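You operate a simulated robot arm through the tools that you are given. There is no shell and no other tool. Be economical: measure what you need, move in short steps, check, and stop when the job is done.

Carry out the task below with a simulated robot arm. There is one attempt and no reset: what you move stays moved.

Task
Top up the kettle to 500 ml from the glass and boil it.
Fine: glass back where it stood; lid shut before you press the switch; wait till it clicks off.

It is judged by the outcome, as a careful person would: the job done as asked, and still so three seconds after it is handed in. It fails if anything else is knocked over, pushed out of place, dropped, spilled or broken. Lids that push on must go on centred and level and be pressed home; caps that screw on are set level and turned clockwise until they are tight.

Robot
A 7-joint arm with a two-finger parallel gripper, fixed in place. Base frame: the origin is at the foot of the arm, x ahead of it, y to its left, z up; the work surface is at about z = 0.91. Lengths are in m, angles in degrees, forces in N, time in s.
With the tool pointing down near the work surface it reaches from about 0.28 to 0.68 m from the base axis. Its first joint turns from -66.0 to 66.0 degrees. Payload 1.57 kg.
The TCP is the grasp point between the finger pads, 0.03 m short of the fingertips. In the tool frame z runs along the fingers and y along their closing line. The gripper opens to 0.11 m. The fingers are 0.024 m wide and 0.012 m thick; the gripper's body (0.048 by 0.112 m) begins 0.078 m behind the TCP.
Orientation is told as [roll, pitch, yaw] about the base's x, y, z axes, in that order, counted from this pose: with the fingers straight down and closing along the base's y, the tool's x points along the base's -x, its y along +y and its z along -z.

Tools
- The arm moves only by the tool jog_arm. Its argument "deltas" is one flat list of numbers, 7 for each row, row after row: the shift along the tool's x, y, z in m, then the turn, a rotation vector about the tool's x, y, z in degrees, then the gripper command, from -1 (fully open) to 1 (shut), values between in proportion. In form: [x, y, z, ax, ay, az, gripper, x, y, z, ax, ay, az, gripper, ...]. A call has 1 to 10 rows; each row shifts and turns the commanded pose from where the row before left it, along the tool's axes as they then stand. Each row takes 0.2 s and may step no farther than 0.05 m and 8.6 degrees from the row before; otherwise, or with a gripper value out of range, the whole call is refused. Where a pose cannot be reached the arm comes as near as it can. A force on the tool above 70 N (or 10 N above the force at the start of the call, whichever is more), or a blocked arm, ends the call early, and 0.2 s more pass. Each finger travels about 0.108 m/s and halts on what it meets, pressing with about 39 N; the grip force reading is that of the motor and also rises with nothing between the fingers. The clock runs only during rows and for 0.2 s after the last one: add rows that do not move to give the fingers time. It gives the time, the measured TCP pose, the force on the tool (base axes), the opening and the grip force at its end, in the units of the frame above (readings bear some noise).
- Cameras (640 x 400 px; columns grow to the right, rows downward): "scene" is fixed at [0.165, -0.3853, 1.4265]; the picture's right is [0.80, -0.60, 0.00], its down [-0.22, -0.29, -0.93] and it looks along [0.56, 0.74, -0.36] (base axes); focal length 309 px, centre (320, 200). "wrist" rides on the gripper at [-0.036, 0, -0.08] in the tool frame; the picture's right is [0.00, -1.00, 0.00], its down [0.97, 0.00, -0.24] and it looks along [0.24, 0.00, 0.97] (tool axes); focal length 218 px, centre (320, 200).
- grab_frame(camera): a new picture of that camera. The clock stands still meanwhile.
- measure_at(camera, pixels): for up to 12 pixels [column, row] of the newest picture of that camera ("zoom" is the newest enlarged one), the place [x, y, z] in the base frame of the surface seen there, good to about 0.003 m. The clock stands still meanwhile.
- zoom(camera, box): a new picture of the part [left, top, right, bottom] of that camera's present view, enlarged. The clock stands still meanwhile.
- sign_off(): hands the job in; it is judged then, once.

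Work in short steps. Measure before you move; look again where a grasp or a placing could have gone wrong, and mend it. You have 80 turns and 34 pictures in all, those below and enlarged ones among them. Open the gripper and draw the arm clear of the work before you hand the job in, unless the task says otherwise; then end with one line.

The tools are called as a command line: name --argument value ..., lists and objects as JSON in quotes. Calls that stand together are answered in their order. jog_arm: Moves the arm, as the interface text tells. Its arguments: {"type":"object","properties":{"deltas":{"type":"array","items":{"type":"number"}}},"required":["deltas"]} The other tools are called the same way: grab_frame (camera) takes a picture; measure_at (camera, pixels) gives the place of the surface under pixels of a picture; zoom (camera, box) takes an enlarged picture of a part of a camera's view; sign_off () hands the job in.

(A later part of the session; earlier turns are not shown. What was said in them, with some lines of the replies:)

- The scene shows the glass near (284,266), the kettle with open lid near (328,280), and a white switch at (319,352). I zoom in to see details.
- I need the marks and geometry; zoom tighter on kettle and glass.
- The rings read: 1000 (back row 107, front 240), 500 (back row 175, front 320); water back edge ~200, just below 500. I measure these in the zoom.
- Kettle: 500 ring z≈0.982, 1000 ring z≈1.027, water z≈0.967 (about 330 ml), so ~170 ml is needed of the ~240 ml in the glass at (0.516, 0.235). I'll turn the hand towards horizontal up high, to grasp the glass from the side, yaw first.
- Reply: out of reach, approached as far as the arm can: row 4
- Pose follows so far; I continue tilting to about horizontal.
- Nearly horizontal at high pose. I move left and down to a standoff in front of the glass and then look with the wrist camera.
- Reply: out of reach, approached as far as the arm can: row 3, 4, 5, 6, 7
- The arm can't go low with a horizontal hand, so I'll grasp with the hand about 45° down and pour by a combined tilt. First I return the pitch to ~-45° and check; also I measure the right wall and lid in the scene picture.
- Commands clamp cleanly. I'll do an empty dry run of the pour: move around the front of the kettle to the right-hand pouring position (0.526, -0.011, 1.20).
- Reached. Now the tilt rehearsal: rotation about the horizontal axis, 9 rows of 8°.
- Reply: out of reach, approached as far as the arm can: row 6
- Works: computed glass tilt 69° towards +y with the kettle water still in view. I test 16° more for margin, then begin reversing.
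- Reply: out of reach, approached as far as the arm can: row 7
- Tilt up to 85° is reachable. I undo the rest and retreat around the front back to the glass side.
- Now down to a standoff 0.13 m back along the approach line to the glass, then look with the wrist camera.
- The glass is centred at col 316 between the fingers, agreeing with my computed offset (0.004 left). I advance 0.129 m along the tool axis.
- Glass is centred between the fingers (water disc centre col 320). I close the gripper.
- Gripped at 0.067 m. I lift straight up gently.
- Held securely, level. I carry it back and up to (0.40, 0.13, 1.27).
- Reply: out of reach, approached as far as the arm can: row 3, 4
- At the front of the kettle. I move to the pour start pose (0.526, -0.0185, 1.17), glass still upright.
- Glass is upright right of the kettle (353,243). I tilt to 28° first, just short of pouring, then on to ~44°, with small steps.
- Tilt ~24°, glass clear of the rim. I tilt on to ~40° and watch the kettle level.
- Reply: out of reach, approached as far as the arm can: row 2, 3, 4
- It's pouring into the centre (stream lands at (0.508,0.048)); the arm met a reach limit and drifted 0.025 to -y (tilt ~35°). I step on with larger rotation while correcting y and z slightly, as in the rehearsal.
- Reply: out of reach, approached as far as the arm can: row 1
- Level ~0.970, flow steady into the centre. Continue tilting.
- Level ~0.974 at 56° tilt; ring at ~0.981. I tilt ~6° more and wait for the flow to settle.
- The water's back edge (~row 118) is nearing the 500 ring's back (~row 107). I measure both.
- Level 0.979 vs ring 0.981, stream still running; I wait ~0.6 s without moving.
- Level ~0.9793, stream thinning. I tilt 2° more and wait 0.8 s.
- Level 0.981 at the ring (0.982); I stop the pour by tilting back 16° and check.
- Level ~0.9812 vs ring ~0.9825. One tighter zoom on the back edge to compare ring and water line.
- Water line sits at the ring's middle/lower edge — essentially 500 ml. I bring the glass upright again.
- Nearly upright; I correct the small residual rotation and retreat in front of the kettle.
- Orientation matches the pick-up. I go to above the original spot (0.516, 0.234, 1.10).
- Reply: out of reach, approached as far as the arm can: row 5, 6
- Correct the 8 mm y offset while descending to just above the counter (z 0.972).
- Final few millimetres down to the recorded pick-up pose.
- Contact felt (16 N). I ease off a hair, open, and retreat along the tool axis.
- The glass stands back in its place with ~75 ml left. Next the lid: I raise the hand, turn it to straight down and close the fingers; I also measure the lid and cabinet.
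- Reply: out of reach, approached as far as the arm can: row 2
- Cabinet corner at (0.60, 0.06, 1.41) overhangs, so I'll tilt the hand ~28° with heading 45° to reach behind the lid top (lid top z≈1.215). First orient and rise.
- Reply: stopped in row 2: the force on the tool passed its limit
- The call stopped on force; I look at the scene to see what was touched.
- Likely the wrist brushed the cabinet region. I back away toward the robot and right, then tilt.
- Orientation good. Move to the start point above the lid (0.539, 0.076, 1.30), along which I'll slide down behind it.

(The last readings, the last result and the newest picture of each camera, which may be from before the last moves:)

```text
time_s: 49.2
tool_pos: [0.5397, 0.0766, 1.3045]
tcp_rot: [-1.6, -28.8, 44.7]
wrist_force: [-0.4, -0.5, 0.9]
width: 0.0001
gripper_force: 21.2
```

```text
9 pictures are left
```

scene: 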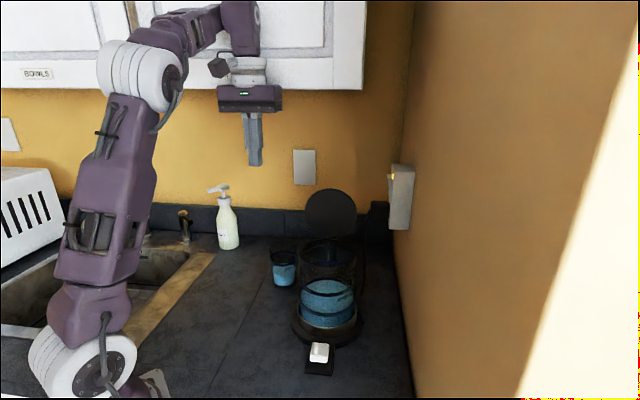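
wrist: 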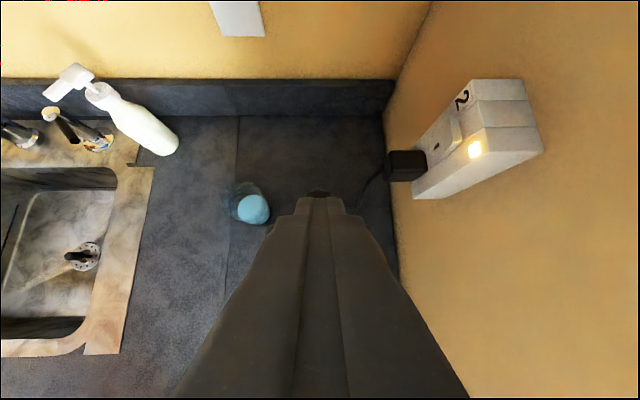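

Clear. Slide down 0.10 m along the tool axis to bring the fingertip behind the lid.

jog_arm --deltas '[0, 0, 0.025, 0, 0, 0, 1, 0, 0, 0.025, 0, 0, 0, 1, 0, 0, 0.025, 0, 0, 0, 1, 0, 0, 0.025, 0, 0, 0, 1]'

zoom --camera "scene" --box '[270, 120, 400, 250]'

```text
time_s: 50.3
tool_pos: [0.5784, 0.1101, 1.2265]
tcp_rot: [-2.6, -30.6, 45.1]
wrist_force: [-1.8, 0.1, 8.3]
width: 0.0001
gripper_force: 20.5
stopped in row 4: the force on the tool passed its limit (the readings are from after the stop); the commanded pose is now the measured one
```

```text
3.08 times, centred on (335, 185) of scene
```

zoom: 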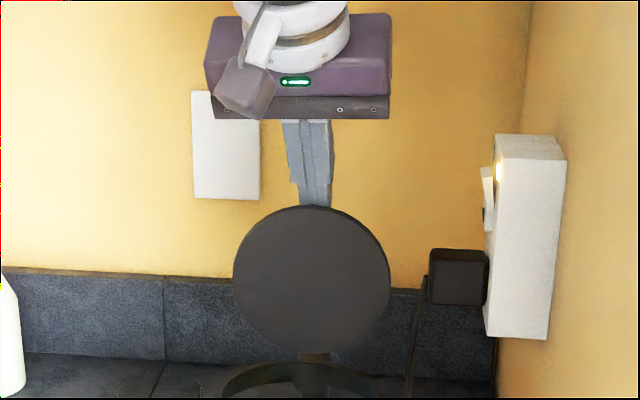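

The fingertip is behind the lid's top, lightly touching. I pull horizontally toward the robot (-h) in small steps to swing the lid.

jog_arm --deltas '[0.0088, 0, -0.0049, 0, 0, 0, 1, 0.0131, 0, -0.0073, 0, 0, 0, 1, 0.0131, 0, -0.0073, 0, 0, 0, 1, 0.0131, 0, -0.0073, 0, 0, 0, 1]'

zoom --camera "scene" --box '[270, 120, 400, 250]'

```text
time_s: 51.3
tool_pos: [0.5393, 0.0706, 1.2216]
tcp_rot: [-2.2, -30.1, 45.0]
wrist_force: [0.4, -0.2, 0.6]
width: 0.0
gripper_force: 21.2
```

```text
3.08 times, centred on (335, 185) of scene
```

zoom: 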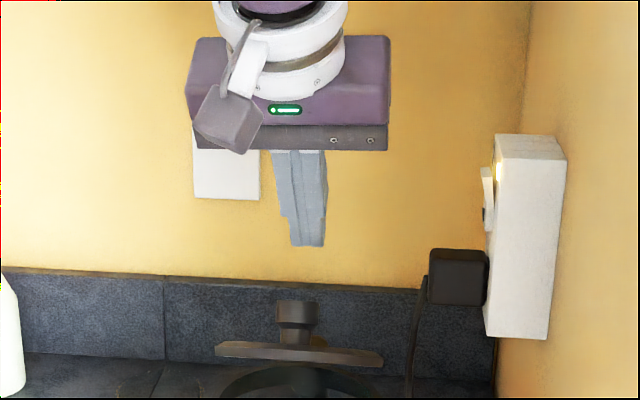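

The lid swung over and is falling/near shut. I wait a moment and check the kettle.

jog_arm --deltas '[0.0088, 0, -0.0049, 0, 0, 0, 1, 0.0088, 0, -0.0049, 0, 0, 0, 1, 0, 0, 0, 0, 0, 0, 1]'

zoom --camera "scene" --box '[270, 190, 400, 370]'

measure_at --camera "scene" --pixels '[[327, 232], [327, 240], [327, 246], [327, 252], [327, 260], [310, 248], [345, 248], [330, 224], [318, 350], [318, 345], [318, 357], [328, 265]]'

```text
time_s: 52.1
tool_pos: [0.5235, 0.0571, 1.2226]
tcp_rot: [-2.4, -30.4, 45.1]
wrist_force: [-0.4, 0.6, 1.2]
width: 0.0001
gripper_force: 21.1
```

```text
2.22 times, centred on (335, 280) of scene
```

zoom: 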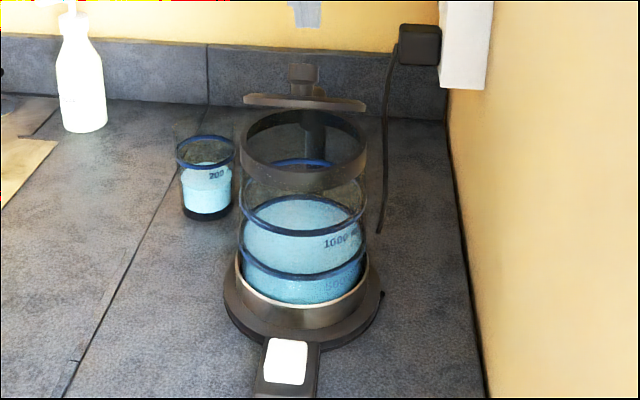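

```text
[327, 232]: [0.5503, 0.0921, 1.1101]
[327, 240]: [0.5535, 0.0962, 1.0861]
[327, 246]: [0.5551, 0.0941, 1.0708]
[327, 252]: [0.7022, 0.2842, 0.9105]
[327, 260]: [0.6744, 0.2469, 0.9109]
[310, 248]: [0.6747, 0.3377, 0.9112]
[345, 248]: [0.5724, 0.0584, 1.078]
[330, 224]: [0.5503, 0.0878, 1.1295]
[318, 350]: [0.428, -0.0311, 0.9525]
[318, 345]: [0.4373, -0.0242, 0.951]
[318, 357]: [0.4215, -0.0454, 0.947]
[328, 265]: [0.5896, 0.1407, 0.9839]
```

The lid rests partly open (~28° above closed). I move over its outer part and push it straight down.

jog_arm --deltas '[0.0288, 0, 0.0027, 0, 0, 0, 1, 0.0288, 0, 0.0027, 0, 0, 0, 1, 0.0049, 0, 0.0088, 0, 0, 0, 1, 0.0049, 0, 0.0088, 0, 0, 0, 1, 0.0049, 0, 0.0088, 0, 0, 0, 1, 0.0049, 0, 0.0088, 0, 0, 0, 1]'

```text
time_s: 53.4
tool_pos: [0.4957, 0.0196, 1.1644]
tcp_rot: [-4.1, -31.3, 45.3]
wrist_force: [-12.9, -7.3, 30.1]
width: 0.0001
gripper_force: 21.4
stopped in row 6: the force on the tool passed its limit (the readings are from after the stop); the commanded pose is now the measured one
```

Contact at tip z≈1.13 with force; I check what's touching.

zoom --camera "scene" --box '[270, 180, 390, 280]'

measure_at --camera "zoom" --pixels '[[320, 250], [270, 250], [370, 250], [320, 235], [250, 240], [390, 240], [320, 270], [320, 290], [320, 180], [320, 200], [320, 310], [330, 220]]'

```text
4.00 times, centred on (330, 230) of scene
```

zoom: 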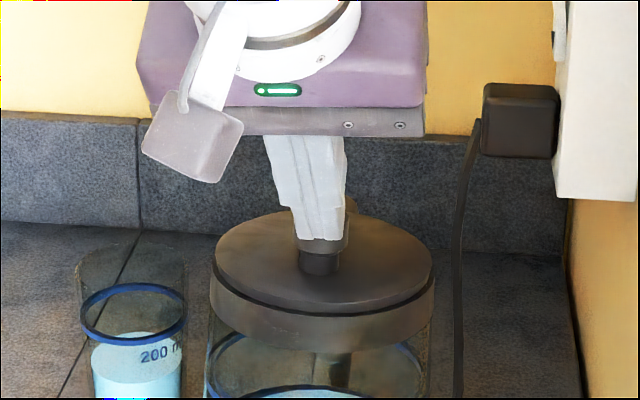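

```text
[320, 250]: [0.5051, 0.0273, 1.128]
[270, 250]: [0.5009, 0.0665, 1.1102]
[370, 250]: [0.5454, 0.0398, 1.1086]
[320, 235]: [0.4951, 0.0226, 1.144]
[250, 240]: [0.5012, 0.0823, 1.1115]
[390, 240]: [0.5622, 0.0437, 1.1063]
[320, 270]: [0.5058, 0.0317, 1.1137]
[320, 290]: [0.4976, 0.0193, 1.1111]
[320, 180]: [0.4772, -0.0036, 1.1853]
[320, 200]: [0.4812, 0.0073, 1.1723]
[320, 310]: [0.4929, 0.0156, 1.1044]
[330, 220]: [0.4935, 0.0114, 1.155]
```

The lid lies level on the rim (top z≈1.109–1.111 all round), with the fingertip on its knob. I press once more to seat it home.

jog_arm --deltas '[0.002, 0, 0.0035, 0, 0, 0, 1, 0.002, 0, 0.0035, 0, 0, 0, 1, 0, 0, 0, 0, 0, 0, 1]'

```text
time_s: 53.9
tool_pos: [0.4967, 0.0191, 1.1651]
tcp_rot: [-4.5, -31.7, 45.6]
wrist_force: [-11.7, -5.9, 27.0]
width: 0.0001
gripper_force: 21.6
stopped in row 2: the force on the tool passed its limit (the readings are from after the stop); the commanded pose is now the measured one
```

Firm; lid is shut. I lift off, draw back in front of the kettle and lower to above the switch at (0.429,-0.033).

jog_arm --deltas '[-0.0157, 0, -0.0256, 0, 0, 0, 1, -0.0157, 0, -0.0256, 0, 0, 0, 1, 0.0299, 0, -0.0183, 0, 0, 0, 1, 0.0299, 0, -0.0183, 0, 0, 0, 1, 0.0235, 0.0023, 0.0314, 0, 0, 0, 1, 0.0235, 0.0023, 0.0314, 0, 0, 0, 1, 0.0235, 0.0023, 0.0314, 0, 0, 0, 1, 0.0235, 0.0023, 0.0314, 0, 0, 0, 1, 0.0235, 0.0023, 0.0314, 0, 0, 0, 1]'

zoom --camera "scene" --box '[270, 220, 390, 380]'

measure_at --camera "zoom" --pixels '[[270, 80], [320, 80], [360, 80], [300, 100], [300, 65], [295, 325], [295, 345], [285, 360], [295, 375], [270, 370], [320, 370], [310, 110]]'

```text
time_s: 55.9
tool_pos: [0.4314, -0.0396, 1.0258]
tcp_rot: [-4.1, -31.5, 45.5]
wrist_force: [-0.4, 0.1, -0.9]
width: 0.0
gripper_force: 21.5
```

```text
2.50 times, centred on (330, 300) of scene
```

zoom: 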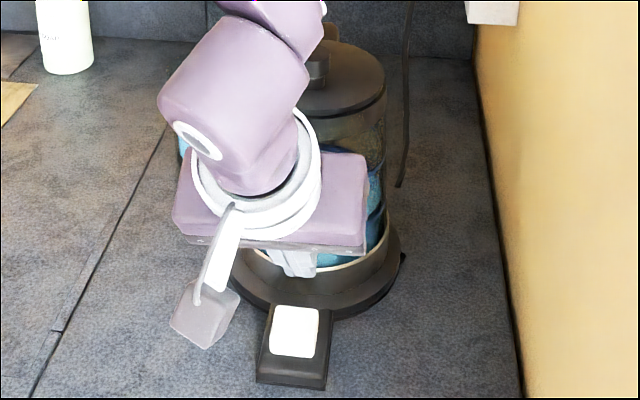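

```text
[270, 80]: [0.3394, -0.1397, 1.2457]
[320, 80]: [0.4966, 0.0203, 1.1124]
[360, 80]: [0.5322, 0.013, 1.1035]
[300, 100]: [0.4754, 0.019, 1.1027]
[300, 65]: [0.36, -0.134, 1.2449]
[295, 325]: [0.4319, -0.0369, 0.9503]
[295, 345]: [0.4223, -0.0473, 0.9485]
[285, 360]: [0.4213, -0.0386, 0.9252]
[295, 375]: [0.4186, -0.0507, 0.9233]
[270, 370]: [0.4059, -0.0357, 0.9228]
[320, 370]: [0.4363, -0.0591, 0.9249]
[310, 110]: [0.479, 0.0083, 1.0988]
```

The lid is shut and level. The fingertip is just above the pad; I press straight down in small steps.

jog_arm --deltas '[0.0052, 0, 0.0085, 0, 0, 0, 1, 0.0052, 0, 0.0085, 0, 0, 0, 1, 0.0052, 0, 0.0085, 0, 0, 0, 1, 0.0026, 0, 0.0043, 0, 0, 0, 1, 0.0026, 0, 0.0043, 0, 0, 0, 1, 0.0026, 0, 0.0043, 0, 0, 0, 1]'

```text
time_s: 57.3
tool_pos: [0.4342, -0.0409, 0.9819]
tcp_rot: [-4.3, -31.5, 45.5]
wrist_force: [0.8, -0.3, 0.4]
width: 0.0
gripper_force: 21.1
```

No contact yet at z 0.982; continue down slowly.

jog_arm --deltas '[0.0021, 0, 0.0034, 0, 0, 0, 1, 0.0021, 0, 0.0034, 0, 0, 0, 1, 0.0021, 0, 0.0034, 0, 0, 0, 1]'

```text
time_s: 58.1
tool_pos: [0.4333, -0.0422, 0.97]
tcp_rot: [-4.2, -31.6, 45.5]
wrist_force: [-1.0, -1.4, 12.7]
width: 0.0
gripper_force: 21.3
```

Contact 13 N; a little more press.

jog_arm --deltas '[0.0016, 0, 0.0026, 0, 0, 0, 1, 0.0016, 0, 0.0026, 0, 0, 0, 1, 0, 0, 0, 0, 0, 0, 1]'

```text
time_s: 58.9
tool_pos: [0.4324, -0.0404, 0.9653]
tcp_rot: [-4.3, -31.5, 45.6]
wrist_force: [-12.9, -5.6, 49.0]
width: 0.0
gripper_force: 21.1
```

Bottomed at 49 N. I lift off and look at the switch and kettle for an on indication.

jog_arm --deltas '[-0.0157, 0, -0.0256, 0, 0, 0, 1, -0.0157, 0, -0.0256, 0, 0, 0, 1, -0.0157, 0, -0.0256, 0, 0, 0, 1, -0.008, 0.03, -0.03, 0, 0, 0, 0, -0.008, 0.03, -0.03, 0, 0, 0, -1]'

zoom --camera "scene" --box '[260, 210, 400, 380]'

measure_at --camera "scene" --pixels '[[318, 350], [318, 345], [318, 357], [320, 352]]'

```text
time_s: 60.1
tool_pos: [0.3723, -0.0007, 1.1093]
tcp_rot: [-4.2, -31.6, 45.3]
wrist_force: [0.3, 0.1, 0.3]
width: 0.1101
gripper_force: 0.0
```

```text
2.35 times, centred on (330, 295) of scene
```

zoom: 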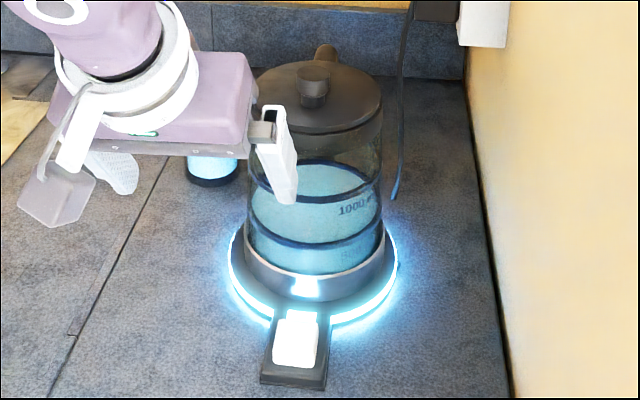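

```text
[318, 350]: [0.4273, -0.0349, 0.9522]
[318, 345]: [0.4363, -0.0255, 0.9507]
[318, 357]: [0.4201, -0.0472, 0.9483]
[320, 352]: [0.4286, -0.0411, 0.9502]
```

The base ring glows: it's on. I draw the arm clear and wait.

jog_arm --deltas '[-0.0157, 0.01, -0.0256, 0, 0, 0, -1, -0.0157, 0.02, -0.0256, 0, 0, 0, -1, -0.0157, 0.02, -0.0256, 0, 0, 0, -1, 0, 0.02, 0, 0, 0, 0, -1, 0, 0, 0, 0, 0, 0, -1, 0, 0, 0, 0, 0, 0, -1, 0, 0, 0, 0, 0, 0, -1, 0, 0, 0, 0, 0, 0, -1, 0, 0, 0, 0, 0, 0, -1, 0, 0, 0, 0, 0, 0, -1]'

jog_arm --deltas '[0, 0, 0, 0, 0, 0, -1, 0, 0, 0, 0, 0, 0, -1, 0, 0, 0, 0, 0, 0, -1, 0, 0, 0, 0, 0, 0, -1, 0, 0, 0, 0, 0, 0, -1, 0, 0, 0, 0, 0, 0, -1, 0, 0, 0, 0, 0, 0, -1, 0, 0, 0, 0, 0, 0, -1, 0, 0, 0, 0, 0, 0, -1, 0, 0, 0, 0, 0, 0, -1]'

jog_arm --deltas '[0, 0, 0, 0, 0, 0, -1, 0, 0, 0, 0, 0, 0, -1, 0, 0, 0, 0, 0, 0, -1, 0, 0, 0, 0, 0, 0, -1, 0, 0, 0, 0, 0, 0, -1, 0, 0, 0, 0, 0, 0, -1, 0, 0, 0, 0, 0, 0, -1, 0, 0, 0, 0, 0, 0, -1, 0, 0, 0, 0, 0, 0, -1, 0, 0, 0, 0, 0, 0, -1]'

jog_arm --deltas '[0, 0, 0, 0, 0, 0, -1, 0, 0, 0, 0, 0, 0, -1, 0, 0, 0, 0, 0, 0, -1, 0, 0, 0, 0, 0, 0, -1, 0, 0, 0, 0, 0, 0, -1, 0, 0, 0, 0, 0, 0, -1, 0, 0, 0, 0, 0, 0, -1, 0, 0, 0, 0, 0, 0, -1, 0, 0, 0, 0, 0, 0, -1, 0, 0, 0, 0, 0, 0, -1]'

jog_arm --deltas '[0, 0, 0, 0, 0, 0, -1, 0, 0, 0, 0, 0, 0, -1, 0, 0, 0, 0, 0, 0, -1, 0, 0, 0, 0, 0, 0, -1, 0, 0, 0, 0, 0, 0, -1, 0, 0, 0, 0, 0, 0, -1, 0, 0, 0, 0, 0, 0, -1, 0, 0, 0, 0, 0, 0, -1, 0, 0, 0, 0, 0, 0, -1, 0, 0, 0, 0, 0, 0, -1]'

grab_frame --camera "scene"

```text
time_s: 62.3
tool_pos: [0.3193, 0.0532, 1.1939]
tcp_rot: [-4.1, -31.5, 45.6]
wrist_force: [0.3, -0.2, 0.4]
width: 0.1101
gripper_force: 0.1
```

```text
time_s: 64.5
tool_pos: [0.3189, 0.0521, 1.1945]
tcp_rot: [-4.2, -31.5, 45.5]
wrist_force: [-0.3, 0.0, 0.4]
width: 0.1101
gripper_force: 0.0
```

```text
time_s: 66.7
tool_pos: [0.3191, 0.0513, 1.1936]
tcp_rot: [-4.3, -31.5, 45.5]
wrist_force: [-0.1, -0.2, 0.4]
width: 0.1099
gripper_force: 0.1
```

```text
time_s: 68.9
tool_pos: [0.3187, 0.0513, 1.1942]
tcp_rot: [-4.3, -31.5, 45.6]
wrist_force: [0.9, 0.1, 0.6]
width: 0.11
gripper_force: 0.0
```

```text
time_s: 71.1
tool_pos: [0.3193, 0.0522, 1.1937]
tcp_rot: [-4.2, -31.5, 45.5]
wrist_force: [-0.7, -0.4, -1.4]
width: 0.1097
gripper_force: 0.0
```

```text
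2 pictures are left
```

scene: 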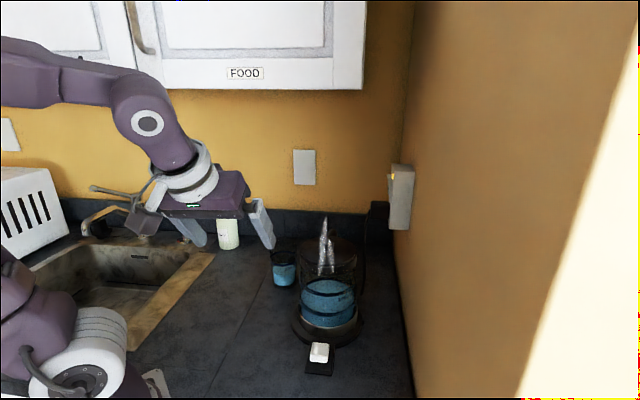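

Steam is rising and the ring glow is gone at t=71 s, so it seems to have clicked off. I wait a little more and confirm with a zoom.

jog_arm --deltas '[0, 0, 0, 0, 0, 0, -1, 0, 0, 0, 0, 0, 0, -1, 0, 0, 0, 0, 0, 0, -1, 0, 0, 0, 0, 0, 0, -1, 0, 0, 0, 0, 0, 0, -1, 0, 0, 0, 0, 0, 0, -1, 0, 0, 0, 0, 0, 0, -1, 0, 0, 0, 0, 0, 0, -1]'

zoom --camera "scene" --box '[260, 210, 400, 380]'

```text
time_s: 72.9
tool_pos: [0.319, 0.051, 1.1938]
tcp_rot: [-4.2, -31.5, 45.5]
wrist_force: [0.1, -0.6, -0.4]
width: 0.11
gripper_force: 0.1
```

```text
2.35 times, centred on (330, 295) of scene
```

zoom: 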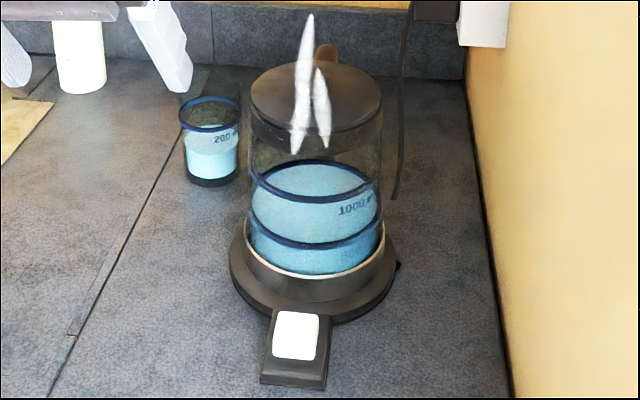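

The ring light is off, steam is rising, the lid is shut, the water is at the 500 mark, the glass is back in place and the arm is clear. I hand it in.

sign_off

```text
The job is handed in.
```

The kettle is topped up to the 500 ml mark (to within about 10 ml by my level readings), was boiled with the lid shut, and has switched itself off; the glass is back where it stood, and nothing was spilled or knocked over.
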